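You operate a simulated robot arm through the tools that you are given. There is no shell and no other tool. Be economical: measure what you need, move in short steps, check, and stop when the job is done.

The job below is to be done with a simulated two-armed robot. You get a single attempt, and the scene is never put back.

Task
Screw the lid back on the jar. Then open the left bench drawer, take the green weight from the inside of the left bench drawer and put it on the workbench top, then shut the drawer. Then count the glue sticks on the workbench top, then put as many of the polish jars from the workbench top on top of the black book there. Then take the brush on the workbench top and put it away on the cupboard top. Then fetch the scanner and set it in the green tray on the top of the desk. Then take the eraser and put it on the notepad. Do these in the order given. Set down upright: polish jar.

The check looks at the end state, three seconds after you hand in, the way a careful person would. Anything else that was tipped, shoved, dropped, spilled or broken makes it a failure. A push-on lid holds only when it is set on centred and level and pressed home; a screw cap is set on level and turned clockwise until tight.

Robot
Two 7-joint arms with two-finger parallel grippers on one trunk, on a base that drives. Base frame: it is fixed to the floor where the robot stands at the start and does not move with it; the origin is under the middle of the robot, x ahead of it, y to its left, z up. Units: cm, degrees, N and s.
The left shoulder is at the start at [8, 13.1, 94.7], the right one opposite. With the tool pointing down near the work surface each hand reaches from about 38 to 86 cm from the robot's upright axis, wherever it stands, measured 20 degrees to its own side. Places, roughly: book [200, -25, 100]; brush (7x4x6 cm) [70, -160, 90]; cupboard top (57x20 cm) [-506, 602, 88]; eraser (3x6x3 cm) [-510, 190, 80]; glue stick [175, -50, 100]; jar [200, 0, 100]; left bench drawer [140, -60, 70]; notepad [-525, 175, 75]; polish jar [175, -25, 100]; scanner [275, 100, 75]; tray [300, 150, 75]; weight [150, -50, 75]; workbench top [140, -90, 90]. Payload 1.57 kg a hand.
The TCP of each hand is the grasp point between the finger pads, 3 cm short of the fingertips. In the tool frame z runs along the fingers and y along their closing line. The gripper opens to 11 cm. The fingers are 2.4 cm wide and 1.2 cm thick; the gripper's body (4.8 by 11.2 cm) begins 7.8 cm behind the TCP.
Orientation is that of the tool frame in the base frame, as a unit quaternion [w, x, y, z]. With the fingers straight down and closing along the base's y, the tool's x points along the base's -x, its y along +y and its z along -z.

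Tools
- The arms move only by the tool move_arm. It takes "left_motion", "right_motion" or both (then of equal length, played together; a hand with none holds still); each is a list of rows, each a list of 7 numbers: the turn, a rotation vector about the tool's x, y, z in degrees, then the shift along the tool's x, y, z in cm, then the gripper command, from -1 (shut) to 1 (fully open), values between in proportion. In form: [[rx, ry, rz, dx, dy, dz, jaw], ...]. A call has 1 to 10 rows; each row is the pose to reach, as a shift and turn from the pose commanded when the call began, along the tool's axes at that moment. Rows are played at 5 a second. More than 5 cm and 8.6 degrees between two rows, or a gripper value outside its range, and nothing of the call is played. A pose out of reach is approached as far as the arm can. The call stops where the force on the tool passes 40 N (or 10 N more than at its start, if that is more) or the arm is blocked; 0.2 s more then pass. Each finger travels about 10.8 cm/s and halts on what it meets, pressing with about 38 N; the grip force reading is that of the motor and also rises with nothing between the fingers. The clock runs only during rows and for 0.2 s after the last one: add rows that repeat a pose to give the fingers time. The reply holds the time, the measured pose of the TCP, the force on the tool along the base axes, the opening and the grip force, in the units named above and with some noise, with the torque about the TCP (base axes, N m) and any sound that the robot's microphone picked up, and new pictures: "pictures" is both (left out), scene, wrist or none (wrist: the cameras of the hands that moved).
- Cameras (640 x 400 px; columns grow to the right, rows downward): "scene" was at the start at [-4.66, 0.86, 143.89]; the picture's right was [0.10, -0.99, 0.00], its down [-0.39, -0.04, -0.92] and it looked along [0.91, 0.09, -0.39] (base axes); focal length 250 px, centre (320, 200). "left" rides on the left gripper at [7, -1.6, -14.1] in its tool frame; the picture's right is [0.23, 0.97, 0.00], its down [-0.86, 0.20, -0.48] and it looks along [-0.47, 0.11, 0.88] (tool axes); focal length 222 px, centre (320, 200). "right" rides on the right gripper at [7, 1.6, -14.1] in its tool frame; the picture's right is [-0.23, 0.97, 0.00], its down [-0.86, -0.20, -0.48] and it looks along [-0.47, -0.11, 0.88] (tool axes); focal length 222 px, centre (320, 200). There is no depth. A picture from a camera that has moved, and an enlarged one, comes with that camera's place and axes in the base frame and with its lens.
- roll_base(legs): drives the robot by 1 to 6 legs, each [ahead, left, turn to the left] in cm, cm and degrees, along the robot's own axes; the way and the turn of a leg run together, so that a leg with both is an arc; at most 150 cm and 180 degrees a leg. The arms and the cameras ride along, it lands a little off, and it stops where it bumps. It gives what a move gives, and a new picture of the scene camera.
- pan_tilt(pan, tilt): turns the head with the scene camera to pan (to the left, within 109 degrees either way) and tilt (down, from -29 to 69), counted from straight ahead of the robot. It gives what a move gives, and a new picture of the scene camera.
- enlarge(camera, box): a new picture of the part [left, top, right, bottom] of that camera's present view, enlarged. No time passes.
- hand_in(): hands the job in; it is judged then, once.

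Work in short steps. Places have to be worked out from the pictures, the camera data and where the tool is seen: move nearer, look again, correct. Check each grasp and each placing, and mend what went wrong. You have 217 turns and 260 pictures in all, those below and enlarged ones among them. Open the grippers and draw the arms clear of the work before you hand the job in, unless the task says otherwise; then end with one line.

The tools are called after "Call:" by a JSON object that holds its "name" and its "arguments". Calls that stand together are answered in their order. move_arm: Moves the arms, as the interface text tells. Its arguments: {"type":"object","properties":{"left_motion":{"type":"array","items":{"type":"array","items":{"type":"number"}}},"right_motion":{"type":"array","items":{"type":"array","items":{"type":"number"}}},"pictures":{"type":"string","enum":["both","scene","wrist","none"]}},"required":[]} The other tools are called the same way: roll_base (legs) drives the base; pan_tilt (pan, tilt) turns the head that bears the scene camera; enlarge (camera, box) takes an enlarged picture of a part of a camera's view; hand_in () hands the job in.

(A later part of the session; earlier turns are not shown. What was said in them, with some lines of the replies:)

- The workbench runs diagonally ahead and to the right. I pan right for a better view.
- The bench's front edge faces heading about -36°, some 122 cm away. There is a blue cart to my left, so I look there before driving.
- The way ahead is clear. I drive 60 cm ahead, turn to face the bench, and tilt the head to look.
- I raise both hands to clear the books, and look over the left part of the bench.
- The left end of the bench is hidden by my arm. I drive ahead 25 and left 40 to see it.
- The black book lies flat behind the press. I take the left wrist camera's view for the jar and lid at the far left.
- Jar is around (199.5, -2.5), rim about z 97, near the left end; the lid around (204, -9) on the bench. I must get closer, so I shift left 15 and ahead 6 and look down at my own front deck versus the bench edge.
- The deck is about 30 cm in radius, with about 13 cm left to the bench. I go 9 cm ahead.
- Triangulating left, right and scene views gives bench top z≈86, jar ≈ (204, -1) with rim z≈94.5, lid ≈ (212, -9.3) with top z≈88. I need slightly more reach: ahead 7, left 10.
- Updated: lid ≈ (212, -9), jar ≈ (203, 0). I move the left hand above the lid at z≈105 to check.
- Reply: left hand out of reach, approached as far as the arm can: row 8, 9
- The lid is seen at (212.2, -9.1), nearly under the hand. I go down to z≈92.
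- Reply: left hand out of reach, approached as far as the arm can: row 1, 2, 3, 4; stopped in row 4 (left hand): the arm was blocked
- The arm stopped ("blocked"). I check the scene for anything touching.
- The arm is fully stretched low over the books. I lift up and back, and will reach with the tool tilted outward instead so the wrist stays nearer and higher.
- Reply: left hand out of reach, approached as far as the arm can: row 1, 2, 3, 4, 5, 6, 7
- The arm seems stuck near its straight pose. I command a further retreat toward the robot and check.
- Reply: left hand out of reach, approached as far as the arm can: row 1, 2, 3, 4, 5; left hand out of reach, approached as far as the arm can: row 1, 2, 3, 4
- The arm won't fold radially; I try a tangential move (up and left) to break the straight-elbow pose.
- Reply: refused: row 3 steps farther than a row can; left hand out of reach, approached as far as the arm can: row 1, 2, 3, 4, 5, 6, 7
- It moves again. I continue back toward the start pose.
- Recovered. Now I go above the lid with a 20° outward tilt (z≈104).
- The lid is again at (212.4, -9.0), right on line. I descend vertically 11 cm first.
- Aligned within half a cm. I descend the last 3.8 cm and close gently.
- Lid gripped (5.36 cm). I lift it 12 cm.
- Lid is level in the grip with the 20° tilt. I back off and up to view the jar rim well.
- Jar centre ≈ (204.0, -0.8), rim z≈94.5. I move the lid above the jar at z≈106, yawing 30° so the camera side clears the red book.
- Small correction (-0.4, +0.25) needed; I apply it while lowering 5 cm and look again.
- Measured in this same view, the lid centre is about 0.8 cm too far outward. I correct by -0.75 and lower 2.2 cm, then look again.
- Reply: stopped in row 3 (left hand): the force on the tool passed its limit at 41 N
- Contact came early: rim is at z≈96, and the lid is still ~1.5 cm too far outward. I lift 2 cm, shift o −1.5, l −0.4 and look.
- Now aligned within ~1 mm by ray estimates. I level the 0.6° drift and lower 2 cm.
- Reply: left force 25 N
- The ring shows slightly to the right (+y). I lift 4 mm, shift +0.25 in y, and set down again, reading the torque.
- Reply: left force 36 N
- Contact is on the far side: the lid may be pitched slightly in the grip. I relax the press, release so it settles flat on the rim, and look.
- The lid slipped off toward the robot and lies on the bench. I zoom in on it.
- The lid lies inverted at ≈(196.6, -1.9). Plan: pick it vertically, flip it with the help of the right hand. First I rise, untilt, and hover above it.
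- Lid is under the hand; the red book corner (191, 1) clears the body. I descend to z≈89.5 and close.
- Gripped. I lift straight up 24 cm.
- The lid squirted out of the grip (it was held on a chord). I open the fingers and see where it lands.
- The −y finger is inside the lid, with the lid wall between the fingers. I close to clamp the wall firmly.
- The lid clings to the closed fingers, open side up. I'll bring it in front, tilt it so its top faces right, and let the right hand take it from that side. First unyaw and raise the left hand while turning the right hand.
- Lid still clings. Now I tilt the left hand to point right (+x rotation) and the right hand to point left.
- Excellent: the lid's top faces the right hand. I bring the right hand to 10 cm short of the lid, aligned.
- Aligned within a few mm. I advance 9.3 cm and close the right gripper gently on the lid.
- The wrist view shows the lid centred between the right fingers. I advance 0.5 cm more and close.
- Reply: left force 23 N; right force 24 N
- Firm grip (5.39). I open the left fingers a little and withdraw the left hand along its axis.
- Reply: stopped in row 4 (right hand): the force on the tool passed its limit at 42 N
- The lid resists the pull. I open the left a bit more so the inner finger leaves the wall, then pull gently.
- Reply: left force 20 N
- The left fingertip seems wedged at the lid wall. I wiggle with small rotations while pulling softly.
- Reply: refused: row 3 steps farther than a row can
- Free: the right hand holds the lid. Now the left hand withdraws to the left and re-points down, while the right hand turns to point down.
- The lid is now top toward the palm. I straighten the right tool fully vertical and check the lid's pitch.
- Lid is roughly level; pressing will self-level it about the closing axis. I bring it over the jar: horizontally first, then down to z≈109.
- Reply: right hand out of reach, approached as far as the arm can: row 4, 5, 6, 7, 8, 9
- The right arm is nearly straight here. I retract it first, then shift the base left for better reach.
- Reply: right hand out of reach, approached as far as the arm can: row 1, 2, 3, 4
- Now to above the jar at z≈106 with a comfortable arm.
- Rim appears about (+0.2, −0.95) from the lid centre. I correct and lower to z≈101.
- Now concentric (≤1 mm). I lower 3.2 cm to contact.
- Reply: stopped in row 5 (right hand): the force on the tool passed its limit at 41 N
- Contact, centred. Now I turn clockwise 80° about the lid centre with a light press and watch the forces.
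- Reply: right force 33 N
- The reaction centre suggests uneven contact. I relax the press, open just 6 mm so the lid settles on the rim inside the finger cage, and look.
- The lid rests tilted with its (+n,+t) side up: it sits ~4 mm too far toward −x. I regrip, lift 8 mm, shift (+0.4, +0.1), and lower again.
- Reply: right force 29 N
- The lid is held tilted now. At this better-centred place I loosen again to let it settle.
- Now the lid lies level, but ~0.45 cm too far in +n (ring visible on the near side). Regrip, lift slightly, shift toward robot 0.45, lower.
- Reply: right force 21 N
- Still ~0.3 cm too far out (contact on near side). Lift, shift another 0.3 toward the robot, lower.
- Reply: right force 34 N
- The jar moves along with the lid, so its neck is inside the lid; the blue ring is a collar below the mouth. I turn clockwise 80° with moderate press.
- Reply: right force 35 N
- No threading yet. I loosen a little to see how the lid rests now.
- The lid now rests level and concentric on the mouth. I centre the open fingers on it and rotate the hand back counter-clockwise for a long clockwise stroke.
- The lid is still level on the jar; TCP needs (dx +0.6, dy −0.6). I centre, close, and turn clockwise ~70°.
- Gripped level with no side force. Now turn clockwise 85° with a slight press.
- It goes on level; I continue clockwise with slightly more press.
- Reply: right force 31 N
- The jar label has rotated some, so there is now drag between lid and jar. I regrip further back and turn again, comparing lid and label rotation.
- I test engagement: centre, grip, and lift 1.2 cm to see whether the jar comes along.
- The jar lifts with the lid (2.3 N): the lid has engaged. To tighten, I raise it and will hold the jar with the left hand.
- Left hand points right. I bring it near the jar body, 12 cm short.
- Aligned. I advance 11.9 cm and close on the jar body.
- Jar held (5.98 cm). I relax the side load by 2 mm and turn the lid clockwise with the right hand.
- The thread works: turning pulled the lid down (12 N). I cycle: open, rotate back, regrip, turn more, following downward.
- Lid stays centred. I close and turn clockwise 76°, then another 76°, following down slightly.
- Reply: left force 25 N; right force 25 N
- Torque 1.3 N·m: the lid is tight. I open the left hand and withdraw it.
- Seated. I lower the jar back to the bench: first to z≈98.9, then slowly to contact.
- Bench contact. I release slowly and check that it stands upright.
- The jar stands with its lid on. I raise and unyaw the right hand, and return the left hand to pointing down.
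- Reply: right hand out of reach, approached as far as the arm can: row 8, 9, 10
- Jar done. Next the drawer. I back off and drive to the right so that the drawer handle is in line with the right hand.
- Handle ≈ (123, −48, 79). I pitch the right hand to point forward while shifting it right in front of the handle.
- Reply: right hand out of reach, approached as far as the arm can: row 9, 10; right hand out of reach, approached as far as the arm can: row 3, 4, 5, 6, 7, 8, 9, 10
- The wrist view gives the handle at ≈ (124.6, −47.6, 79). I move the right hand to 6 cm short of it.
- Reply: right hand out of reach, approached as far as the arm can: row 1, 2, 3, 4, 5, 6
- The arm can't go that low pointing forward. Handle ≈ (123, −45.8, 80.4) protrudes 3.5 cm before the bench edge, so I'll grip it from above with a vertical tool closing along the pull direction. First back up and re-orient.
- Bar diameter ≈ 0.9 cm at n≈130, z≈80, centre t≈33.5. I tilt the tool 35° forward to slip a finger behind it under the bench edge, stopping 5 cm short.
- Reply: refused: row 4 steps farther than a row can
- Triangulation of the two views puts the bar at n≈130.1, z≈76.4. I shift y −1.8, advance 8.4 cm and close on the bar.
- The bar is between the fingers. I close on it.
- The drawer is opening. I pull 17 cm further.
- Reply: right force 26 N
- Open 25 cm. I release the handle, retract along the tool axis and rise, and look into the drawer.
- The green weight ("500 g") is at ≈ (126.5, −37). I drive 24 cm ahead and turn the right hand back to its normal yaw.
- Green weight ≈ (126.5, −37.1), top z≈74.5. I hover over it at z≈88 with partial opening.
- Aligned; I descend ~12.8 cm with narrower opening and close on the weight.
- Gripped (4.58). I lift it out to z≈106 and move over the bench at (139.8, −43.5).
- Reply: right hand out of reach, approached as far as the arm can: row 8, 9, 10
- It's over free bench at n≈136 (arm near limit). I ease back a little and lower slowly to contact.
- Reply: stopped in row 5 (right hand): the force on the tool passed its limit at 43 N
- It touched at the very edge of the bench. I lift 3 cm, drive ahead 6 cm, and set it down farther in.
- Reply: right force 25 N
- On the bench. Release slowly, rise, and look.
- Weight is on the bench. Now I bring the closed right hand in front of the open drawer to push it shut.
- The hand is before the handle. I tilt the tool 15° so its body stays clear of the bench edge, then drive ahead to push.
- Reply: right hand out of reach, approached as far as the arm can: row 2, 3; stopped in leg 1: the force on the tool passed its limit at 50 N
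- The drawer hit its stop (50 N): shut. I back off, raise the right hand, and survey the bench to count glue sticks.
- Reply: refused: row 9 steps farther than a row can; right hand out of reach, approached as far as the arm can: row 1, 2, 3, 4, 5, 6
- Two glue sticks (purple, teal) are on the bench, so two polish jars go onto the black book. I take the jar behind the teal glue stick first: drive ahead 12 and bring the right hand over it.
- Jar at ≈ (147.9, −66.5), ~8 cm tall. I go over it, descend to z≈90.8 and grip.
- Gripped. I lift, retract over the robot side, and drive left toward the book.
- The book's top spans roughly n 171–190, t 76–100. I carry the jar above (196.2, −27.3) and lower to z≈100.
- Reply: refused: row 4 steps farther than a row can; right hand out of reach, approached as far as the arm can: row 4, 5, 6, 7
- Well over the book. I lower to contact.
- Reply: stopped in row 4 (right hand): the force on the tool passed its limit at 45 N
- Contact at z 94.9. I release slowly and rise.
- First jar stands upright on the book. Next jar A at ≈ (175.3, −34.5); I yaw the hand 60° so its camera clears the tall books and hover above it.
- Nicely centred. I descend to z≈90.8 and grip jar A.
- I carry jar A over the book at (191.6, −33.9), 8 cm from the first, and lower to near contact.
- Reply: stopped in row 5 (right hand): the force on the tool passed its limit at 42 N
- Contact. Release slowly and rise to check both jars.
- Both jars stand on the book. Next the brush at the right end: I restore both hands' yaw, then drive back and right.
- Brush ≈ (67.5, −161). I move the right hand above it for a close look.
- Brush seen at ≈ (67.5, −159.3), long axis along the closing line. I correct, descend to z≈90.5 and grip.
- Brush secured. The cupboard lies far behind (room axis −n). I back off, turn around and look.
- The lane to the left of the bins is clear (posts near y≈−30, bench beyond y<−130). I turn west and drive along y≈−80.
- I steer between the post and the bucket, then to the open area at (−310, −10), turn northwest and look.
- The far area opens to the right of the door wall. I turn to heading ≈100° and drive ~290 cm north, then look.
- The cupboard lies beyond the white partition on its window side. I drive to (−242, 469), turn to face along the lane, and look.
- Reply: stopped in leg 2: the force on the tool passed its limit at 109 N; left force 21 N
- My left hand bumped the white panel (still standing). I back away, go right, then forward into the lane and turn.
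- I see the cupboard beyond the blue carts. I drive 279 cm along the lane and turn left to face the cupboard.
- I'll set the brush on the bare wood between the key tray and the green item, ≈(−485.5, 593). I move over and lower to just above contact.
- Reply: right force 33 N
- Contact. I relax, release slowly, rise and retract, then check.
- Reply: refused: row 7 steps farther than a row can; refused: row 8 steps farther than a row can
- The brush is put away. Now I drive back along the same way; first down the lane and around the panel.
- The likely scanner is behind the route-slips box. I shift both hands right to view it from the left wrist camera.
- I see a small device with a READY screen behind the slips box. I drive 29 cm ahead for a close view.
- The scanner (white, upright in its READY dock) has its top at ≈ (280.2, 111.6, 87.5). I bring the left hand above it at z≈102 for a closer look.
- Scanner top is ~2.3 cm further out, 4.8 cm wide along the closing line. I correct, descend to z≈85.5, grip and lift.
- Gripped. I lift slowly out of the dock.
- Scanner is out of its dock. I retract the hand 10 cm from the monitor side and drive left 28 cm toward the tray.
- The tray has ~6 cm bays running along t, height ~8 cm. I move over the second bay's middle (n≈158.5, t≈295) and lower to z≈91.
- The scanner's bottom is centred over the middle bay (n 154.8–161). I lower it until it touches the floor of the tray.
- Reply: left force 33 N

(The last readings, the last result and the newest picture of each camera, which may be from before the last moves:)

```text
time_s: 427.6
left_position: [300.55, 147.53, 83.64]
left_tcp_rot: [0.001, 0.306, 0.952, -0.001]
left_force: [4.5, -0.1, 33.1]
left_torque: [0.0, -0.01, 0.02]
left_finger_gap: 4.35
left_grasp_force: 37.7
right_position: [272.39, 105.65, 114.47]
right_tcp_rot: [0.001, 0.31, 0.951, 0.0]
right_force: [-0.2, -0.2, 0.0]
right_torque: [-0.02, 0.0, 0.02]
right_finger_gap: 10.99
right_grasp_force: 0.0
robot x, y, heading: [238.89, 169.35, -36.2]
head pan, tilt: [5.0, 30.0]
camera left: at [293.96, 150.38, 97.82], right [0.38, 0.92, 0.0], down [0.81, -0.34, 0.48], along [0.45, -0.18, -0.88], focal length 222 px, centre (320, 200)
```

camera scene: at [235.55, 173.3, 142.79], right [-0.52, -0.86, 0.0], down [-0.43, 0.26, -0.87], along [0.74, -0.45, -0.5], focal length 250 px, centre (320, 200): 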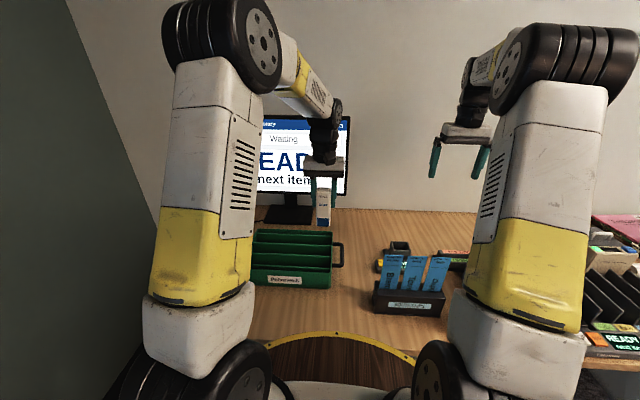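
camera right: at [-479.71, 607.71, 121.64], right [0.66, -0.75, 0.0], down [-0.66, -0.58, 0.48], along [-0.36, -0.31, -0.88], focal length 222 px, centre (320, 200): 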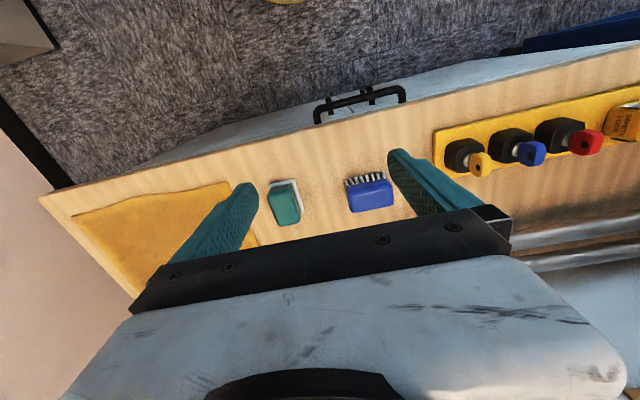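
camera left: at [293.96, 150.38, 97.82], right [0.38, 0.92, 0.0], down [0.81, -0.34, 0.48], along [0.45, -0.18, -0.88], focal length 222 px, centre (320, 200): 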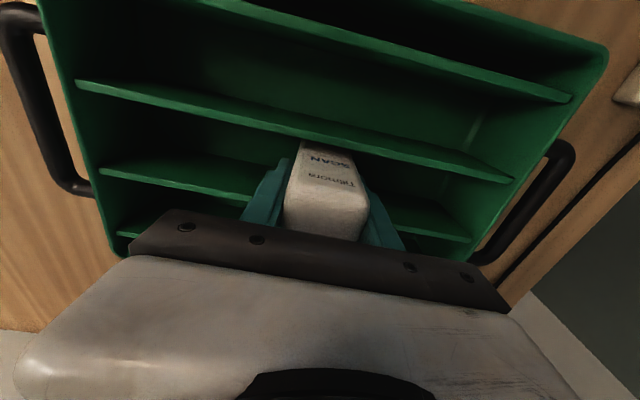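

On the tray floor, inside the bay. I relax, open slowly, and rise.

Call:
{"name": "move_arm", "arguments": {"left_motion": [[0, 0, 0, 0, 0, -0.3, -0.35], [0, 0, 0, 0, 0, -0.3, -0.1], [0, 0, 0, 0, 0, -0.3, 0], [0, 0, 0, 0, 0, -0.3, 0.15], [0, 0, 0, 0, 0, -0.3, 0.15], [0, 0, 0, 0, 0, -4.5, 0.15], [0, 0, 0, 0, 0, -9, 0.2], [0, 0, 0, 0, 0, -13.5, 0.3], [0, 0, 0, 3, 0, -17, 0.5], [0, 0, 0, 7, 0, -19, 1]], "pictures": "wrist"}}

```text
time_s: 429.8
left_position: [294.85, 151.39, 102.68]
left_tcp_rot: [-0.001, 0.307, 0.952, 0.0]
left_force: [-0.1, 0.2, 0.8]
left_torque: [0.03, 0.01, -0.01]
left_finger_gap: 11.02
left_grasp_force: 0.0
right_position: [272.51, 105.61, 114.4]
right_tcp_rot: [-0.001, 0.31, 0.951, 0.0]
right_force: [0.3, 0.1, 0.1]
right_torque: [-0.01, 0.05, 0.0]
right_finger_gap: 11.02
right_grasp_force: 0.1
robot x, y, heading: [238.87, 169.87, -36.1]
head pan, tilt: [5.0, 30.0]
camera left: at [288.35, 154.27, 116.9], right [0.38, 0.92, 0.0], down [0.81, -0.34, 0.48], along [0.44, -0.18, -0.88], focal length 222 px, centre (320, 200)
```

left: 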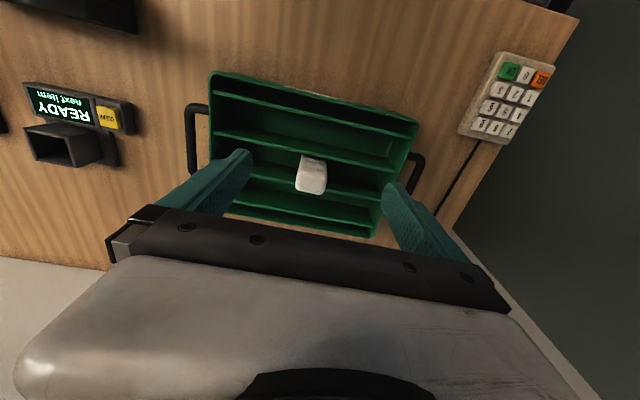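

The scanner stands in the tray. Now back to the far table for the eraser: first leg of the route.

Call:
{"name": "roll_base", "arguments": {"legs": [[-36, 0, 0], [0, -140, 0], [0, -64, 0], [-2, -118, 0], [0, 0, 180], [0, 0, 35]]}}

```text
time_s: 456.4
left_position: [-40.65, -80.89, 102.73]
left_tcp_rot: [0.0, 1.0, -0.021, 0.0]
left_force: [0.1, -0.1, 0.4]
left_torque: [0.01, -0.02, 0.03]
left_finger_gap: 11.01
left_grasp_force: 0.0
right_position: [-47.01, -30.24, 114.47]
right_tcp_rot: [0.0, 1.0, -0.025, 0.0]
right_force: [0.2, 0.2, -0.9]
right_torque: [-0.04, -0.03, -0.02]
right_finger_gap: 11.01
right_grasp_force: 0.0
robot x, y, heading: [15.98, -65.82, 177.1]
head pan, tilt: [5.0, 30.0]
camera scene: at [21.27, -66.7, 142.79], right [-0.04, 1.0, 0.0], down [0.5, 0.02, -0.87], along [-0.87, -0.03, -0.5], focal length 250 px, centre (320, 200)
```

scene: 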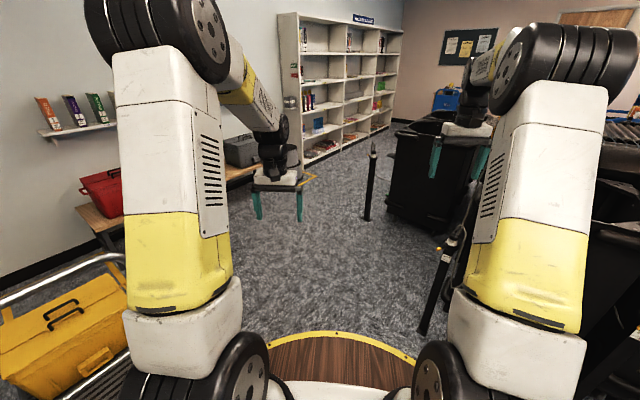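

Call:
{"name": "roll_base", "arguments": {"legs": [[140, 18, 0], [65.4, -5.7, 0], [60.6, -10, 0], [60, -40, 0], [34, -145, 0], [80, -84, 0]]}}

```text
time_s: 485.8
left_position: [-472.92, 202.02, 102.79]
left_tcp_rot: [0.0, 1.0, -0.011, 0.0]
left_force: [0.2, 0.4, -0.1]
left_torque: [-0.02, 0.02, 0.01]
left_finger_gap: 10.98
left_grasp_force: 0.0
right_position: [-480.26, 252.46, 114.56]
right_tcp_rot: [-0.001, 1.0, -0.015, 0.001]
right_force: [0.3, -0.7, 0.4]
right_torque: [0.01, 0.02, 0.01]
right_finger_gap: 11.01
right_grasp_force: 0.0
robot x, y, heading: [-416.1, 218.34, 178.5]
head pan, tilt: [5.0, 30.0]
camera scene: at [-411.33, 217.55, 142.79], right [-0.06, 1.0, 0.0], down [0.5, 0.03, -0.87], along [-0.86, -0.05, -0.5], focal length 250 px, centre (320, 200)
```

scene: 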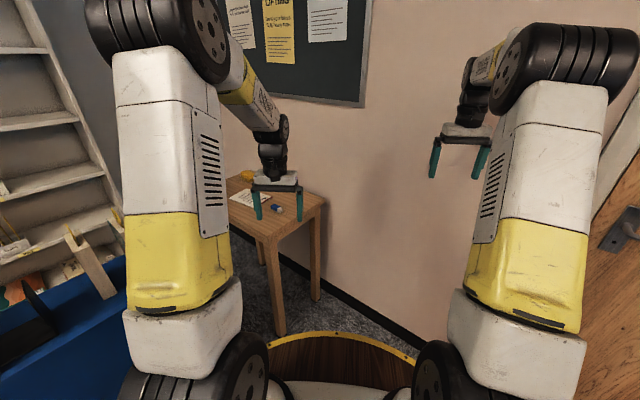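

The table with eraser and notepad is right ahead. I retract the right hand (wall nearby), then drive to about (−463, 215) and turn 20° left.

Call:
{"name": "move_arm", "arguments": {"right_motion": [[0, 0, 0, 4, 2.5, 0, 1], [0, 0, 0, 8, 5, 0, 0.5], [0, 0, 0, 12, 7.5, 0, 0], [0, 0, 0, 16, 10, 0, -0.5], [0, 0, 0, 20, 12.5, 0, -0.8], [0, 0, 0, 24, 15, 0, -0.8]], "pictures": "none"}}

Call:
{"name": "roll_base", "arguments": {"legs": [[46, 4.5, 0], [0, 0, 20]]}}

Call:
{"name": "enlarge", "arguments": {"camera": "left", "box": [0, 0, 640, 400]}}

```text
time_s: 487.2
left_position: [-472.92, 202.01, 102.64]
left_tcp_rot: [0.001, 1.0, -0.011, 0.001]
left_force: [-0.8, 0.2, -0.8]
left_torque: [0.0, -0.01, -0.01]
left_finger_gap: 10.98
left_grasp_force: 0.1
right_position: [-456.61, 237.05, 114.61]
right_tcp_rot: [0.0, 1.0, -0.015, 0.001]
right_force: [0.3, 1.0, 0.6]
right_torque: [-0.01, -0.03, 0.01]
right_finger_gap: 1.11
right_grasp_force: 0.0
robot x, y, heading: [-416.47, 218.28, 178.4]
head pan, tilt: [5.0, 30.0]
```

```text
time_s: 491.1
left_position: [-509.45, 180.33, 102.74]
left_tcp_rot: [0.0, 0.986, 0.167, -0.001]
left_force: [0.7, 1.1, 1.0]
left_torque: [-0.01, -0.03, 0.0]
left_finger_gap: 10.99
left_grasp_force: 0.0
right_position: [-506.54, 218.71, 114.55]
right_tcp_rot: [0.0, 0.987, 0.161, 0.0]
right_force: [-0.4, -0.1, -0.4]
right_torque: [-0.01, 0.03, -0.02]
right_finger_gap: 1.09
right_grasp_force: 0.0
robot x, y, heading: [-461.8, 215.73, -161.5]
head pan, tilt: [5.0, 30.0]
camera scene: at [-457.23, 216.18, 142.79], right [-0.4, 0.92, 0.0], down [0.46, 0.2, -0.87], along [-0.79, -0.35, -0.5], focal length 250 px, centre (320, 200)
```

scene: 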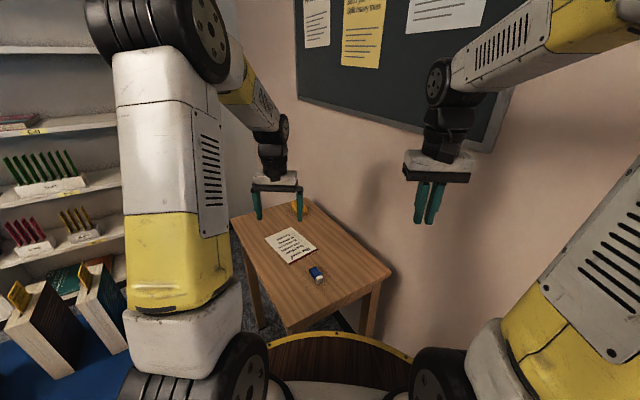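

```text
1.00 times, centred on (320, 200) of left (not enlarged: the box is as wide or as high as the picture)
camera zoom: at [-503.53, 184.25, 116.89], right [0.53, -0.85, 0.0], down [-0.74, -0.47, 0.48], along [-0.4, -0.26, -0.88], focal length 222 px, centre (320, 200)
```

zoom: 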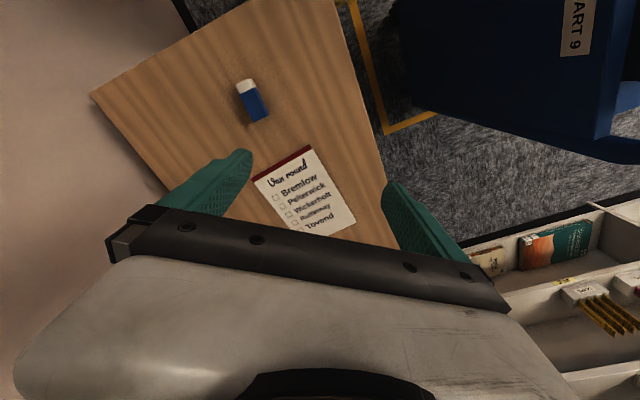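

Eraser ≈ (−511.9, 191.3), long axis heading ≈ 234°; notepad centre ≈ (−521.7, 175.4). I yaw the left hand 35° and hover above the eraser at z≈90.

Call:
{"name": "move_arm", "arguments": {"left_motion": [[0, 0, -7, 0.3, -2.2, 1, 0.6], [0, 0, -14, 0.6, -4.5, 2, 0.4], [0, 0, -21, 0.8, -6.7, 3, 0.2], [0, 0, -28, 1.1, -9, 5, 0.2], [0, 0, -35.5, 1.35, -11.2, 8.5, 0.2], [0, 0, -35.5, 1.35, -11.2, 12.7, 0.2], [0, 0, -35.5, 1.35, -11.2, 12.7, 0.2]], "pictures": "none"}}

Call:
{"name": "enlarge", "arguments": {"camera": "left", "box": [200, 60, 440, 220]}}

```text
time_s: 492.7
left_position: [-511.83, 191.45, 89.9]
left_tcp_rot: [0.001, 0.888, 0.459, 0.001]
left_force: [0.1, 1.3, 0.3]
left_torque: [0.0, 0.0, -0.02]
left_finger_gap: 6.63
left_grasp_force: 0.0
right_position: [-506.46, 218.75, 114.47]
right_tcp_rot: [0.0, 0.987, 0.162, 0.0]
right_force: [0.5, 0.3, 0.2]
right_torque: [0.0, -0.01, 0.0]
right_finger_gap: 1.08
right_grasp_force: 0.0
robot x, y, heading: [-462.42, 215.47, -161.3]
head pan, tilt: [5.0, 30.0]
```

```text
2.50 times, centred on (320, 140) of left
camera zoom: at [-509.05, 198.13, 104.2], right [0.93, -0.38, 0.0], down [-0.33, -0.81, 0.48], along [-0.18, -0.44, -0.88], focal length 555 px, centre (320, 350)
```

zoom: 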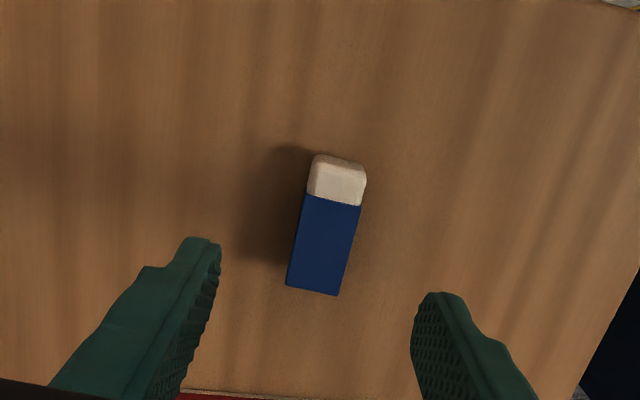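

Aligned. I descend 11.4 cm, close, and lift.

Call:
{"name": "move_arm", "arguments": {"left_motion": [[0, 0, 0, -0.2, 0.45, 4, 0.2], [0, 0, 0, -0.2, 0.45, 8, 0.2], [0, 0, 0, -0.2, 0.45, 10.5, 0.2], [0, 0, 0, -0.2, 0.45, 11.4, 0.2], [0, 0, 0, -0.2, 0.45, 11.4, -0.2], [0, 0, 0, -0.2, 0.45, 11.4, -0.6], [0, 0, 0, -0.2, 0.45, 11.4, -0.7]], "pictures": "wrist"}}

```text
time_s: 493.4
left_position: [-511.81, 191.11, 80.91]
left_tcp_rot: [-0.003, 0.889, 0.458, -0.001]
left_force: [6.2, 5.6, 21.9]
left_torque: [-0.21, -0.97, 0.19]
left_finger_gap: 6.81
left_grasp_force: 0.9
right_position: [-506.42, 218.75, 114.44]
right_tcp_rot: [0.0, 0.987, 0.163, 0.0]
right_force: [1.0, 0.4, 0.4]
right_torque: [-0.04, 0.03, 0.0]
right_finger_gap: 1.1
right_grasp_force: 0.0
robot x, y, heading: [-462.29, 215.26, -161.5]
head pan, tilt: [5.0, 30.0]
stopped in row 3 (left hand): the force on the tool passed its limit at 128 N (the readings are from after the stop); the commanded pose is now the measured one
camera left: at [-509.0, 197.8, 95.21], right [0.93, -0.38, -0.01], down [-0.33, -0.81, 0.48], along [-0.19, -0.44, -0.88], focal length 222 px, centre (320, 200)
```

left: 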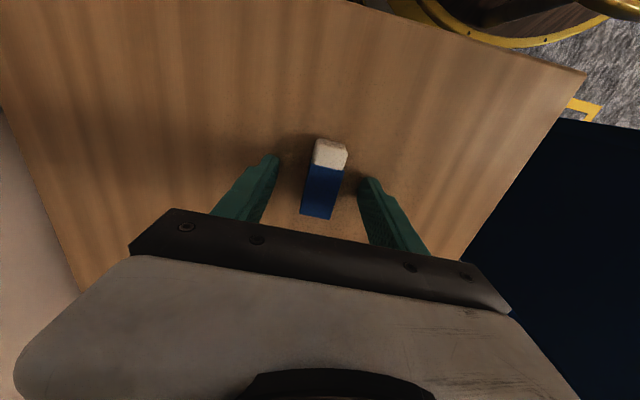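

The fingertips touched the table (top z≈78). I raise 0.4 cm and close on the eraser, then lift.

Call:
{"name": "move_arm", "arguments": {"left_motion": [[0, 0, 0, 0, 0, -0.4, 0.2], [0, 0, 0, 0, 0, -0.4, -0.2], [0, 0, 0, 0, 0, -0.4, -0.6], [0, 0, 0, 0, 0, -0.4, -0.7], [0, 0, 0, 0, 0, -0.4, -0.7], [0, 0, 0, 0, 0, -4, -0.7], [0, 0, 0, 0, 0, -8, -0.7]], "pictures": "wrist"}}

```text
time_s: 495.1
left_position: [-511.8, 191.08, 89.03]
left_tcp_rot: [-0.003, 0.889, 0.458, -0.002]
left_force: [-1.1, -0.3, 0.4]
left_torque: [0.02, -0.02, 0.0]
left_finger_gap: 2.31
left_grasp_force: 35.1
right_position: [-506.48, 218.79, 114.4]
right_tcp_rot: [0.0, 0.987, 0.163, 0.0]
right_force: [-0.3, -0.7, -0.3]
right_torque: [0.01, -0.02, 0.02]
right_finger_gap: 1.1
right_grasp_force: 0.1
robot x, y, heading: [-461.93, 215.35, -161.4]
head pan, tilt: [5.0, 30.0]
camera left: at [-509.07, 197.74, 103.21], right [0.93, -0.38, 0.0], down [-0.33, -0.81, 0.48], along [-0.19, -0.44, -0.88], focal length 222 px, centre (320, 200)
```

left: 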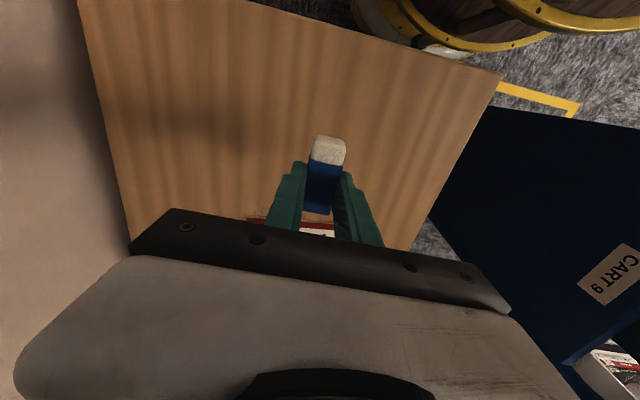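

Eraser held. I carry it to the notepad centre ≈ (−520.4, 176) and lower to contact.

Call:
{"name": "move_arm", "arguments": {"left_motion": [[0, 0, 0, -4.3, 0.45, 0, -0.7], [0, 0, 0, -8.6, 0.9, 0, -0.7], [0, 0, 0, -13, 1.3, 0, -0.7], [0, 0, 0, -17.3, 1.76, 0, -0.7], [0, 0, 0, -17.3, 1.76, 3.5, -0.7], [0, 0, 0, -17.3, 1.76, 5.5, -0.7]], "pictures": "wrist"}}

```text
time_s: 496.4
left_position: [-520.51, 175.86, 83.56]
left_tcp_rot: [-0.002, 0.888, 0.459, -0.002]
left_force: [0.0, 0.3, 0.7]
left_torque: [-0.02, 0.02, 0.0]
left_finger_gap: 2.3
left_grasp_force: 34.8
right_position: [-506.38, 218.68, 114.52]
right_tcp_rot: [0.0, 0.987, 0.162, 0.002]
right_force: [0.1, 0.7, -0.9]
right_torque: [0.01, 0.07, -0.02]
right_finger_gap: 1.1
right_grasp_force: 0.1
robot x, y, heading: [-462.76, 215.41, -161.2]
head pan, tilt: [5.0, 30.0]
camera left: at [-517.69, 182.56, 97.64], right [0.93, -0.38, -0.01], down [-0.33, -0.81, 0.48], along [-0.19, -0.44, -0.88], focal length 222 px, centre (320, 200)
```

left: 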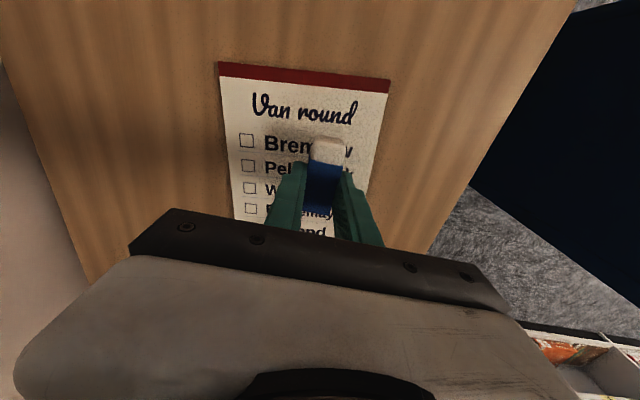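

Call:
{"name": "move_arm", "arguments": {"left_motion": [[0, 0, 0, 0, -0.4, 1, -0.7], [0, 0, 0, 0, -0.4, 1.5, -0.7], [0, 0, 0, 0, -0.4, 1.9, -0.7], [0, 0, 0, 0, -0.4, 2.2, -0.7]], "pictures": "none"}}

```text
time_s: 497.6
left_position: [-520.88, 176.03, 81.66]
left_tcp_rot: [-0.002, 0.889, 0.458, -0.004]
left_force: [5.7, 2.3, 14.2]
left_torque: [0.21, -0.35, 0.0]
left_finger_gap: 2.3
left_grasp_force: 35.4
right_position: [-506.46, 218.59, 114.49]
right_tcp_rot: [0.0, 0.987, 0.163, 0.0]
right_force: [0.4, -0.2, -0.3]
right_torque: [0.02, 0.01, 0.0]
right_finger_gap: 1.1
right_grasp_force: 0.1
robot x, y, heading: [-462.17, 215.4, -161.2]
head pan, tilt: [5.0, 30.0]
stopped in row 4 (left hand): the force on the tool passed its limit at 42 N (the readings are from after the stop); the commanded pose is now the measured one
```

Contact with the notepad. I release slowly, rise and draw back, and open the right hand.

Call:
{"name": "move_arm", "arguments": {"left_motion": [[0, 0, 0, 0, 0, -0.2, -0.55], [0, 0, 0, 0, 0, -0.2, -0.4], [0, 0, 0, 0, 0, -0.2, -0.2], [0, 0, 0, 0, 0, -0.2, 0], [0, 0, 0, 0, 0, -0.2, 0.1], [0, 0, 0, 0, 0, -4.5, 0.2], [0, 0, 0, 0, 0, -9, 0.5], [0, 0, 0, 0, 0, -13.5, 1], [0, 0, 0, 3, 0, -17, 1], [0, 0, 0, 7, 0, -19, 1]], "right_motion": [[0, 0, 0, 0, 0, 0, -0.5], [0, 0, 0, 0, 0, 0, -0.2], [0, 0, 0, 0, 0, 0, 0.2], [0, 0, 0, 0, 0, 0, 0.5], [0, 0, 0, 0, 0, 0, 1], [0, 0, 0, 0, 0, 0, 1], [0, 0, 0, 0, 0, 0, 1], [0, 0, 0, 0, 0, 0, 1], [0, 0, 0, 0, 0, 0, 1], [0, 0, 0, 0, 0, 0, 1]], "pictures": "none"}}

Call:
{"name": "enlarge", "arguments": {"camera": "left", "box": [160, 60, 480, 260]}}

```text
time_s: 499.8
left_position: [-516.58, 181.58, 100.56]
left_tcp_rot: [-0.002, 0.889, 0.459, -0.004]
left_force: [0.0, -1.3, -0.4]
left_torque: [0.05, -0.01, 0.0]
left_finger_gap: 11.01
left_grasp_force: 0.2
right_position: [-506.4, 218.73, 114.5]
right_tcp_rot: [-0.001, 0.987, 0.162, 0.0]
right_force: [-0.8, 0.4, -0.6]
right_torque: [0.03, -0.01, 0.0]
right_finger_gap: 11.01
right_grasp_force: 0.1
robot x, y, heading: [-462.34, 215.59, -161.2]
head pan, tilt: [5.0, 30.0]
```

```text
2.00 times, centred on (320, 160) of left
camera zoom: at [-513.69, 188.3, 114.62], right [0.93, -0.38, -0.01], down [-0.33, -0.81, 0.48], along [-0.19, -0.44, -0.88], focal length 444 px, centre (320, 280)
```

zoom: 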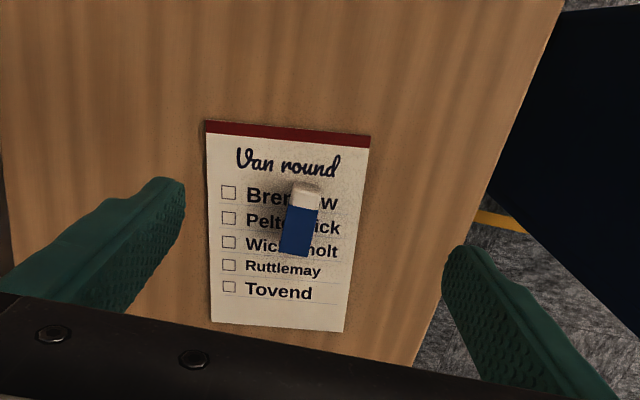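

The eraser lies centred on the notepad. I draw the robot back from the table and hand in.

Call:
{"name": "roll_base", "arguments": {"legs": [[-25, 0, 0]]}}

Call:
{"name": "hand_in", "arguments": {}}

```text
time_s: 501.6
left_position: [-493.08, 189.49, 100.44]
left_tcp_rot: [-0.002, 0.888, 0.46, -0.003]
left_force: [-0.9, 0.2, -0.2]
left_torque: [0.01, 0.02, -0.03]
left_finger_gap: 11.04
left_grasp_force: 0.2
right_position: [-483.07, 226.48, 114.41]
right_tcp_rot: [-0.001, 0.987, 0.163, 0.001]
right_force: [-0.8, 0.4, 0.3]
right_torque: [-0.01, -0.01, 0.04]
right_finger_gap: 11.01
right_grasp_force: 0.1
robot x, y, heading: [-439.1, 223.34, -161.2]
head pan, tilt: [5.0, 30.0]
camera scene: at [-433.89, 224.07, 142.79], right [-0.4, 0.92, 0.0], down [0.46, 0.2, -0.87], along [-0.79, -0.35, -0.5], focal length 250 px, centre (320, 200)
```

scene: 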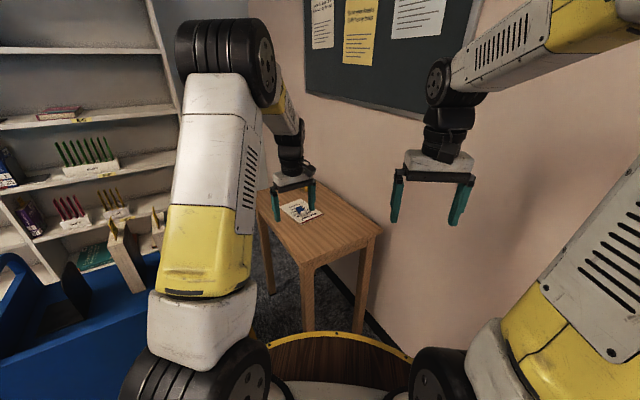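

```text
The job is handed in.
```

I did all the steps in order and handed the job in, but on the way the lid was dropped once and slipped from the grip again, the jar stands about 1 cm off its place, and my left hand hit a white panel hard near the cupboard (109 N); it was still standing when I last looked.
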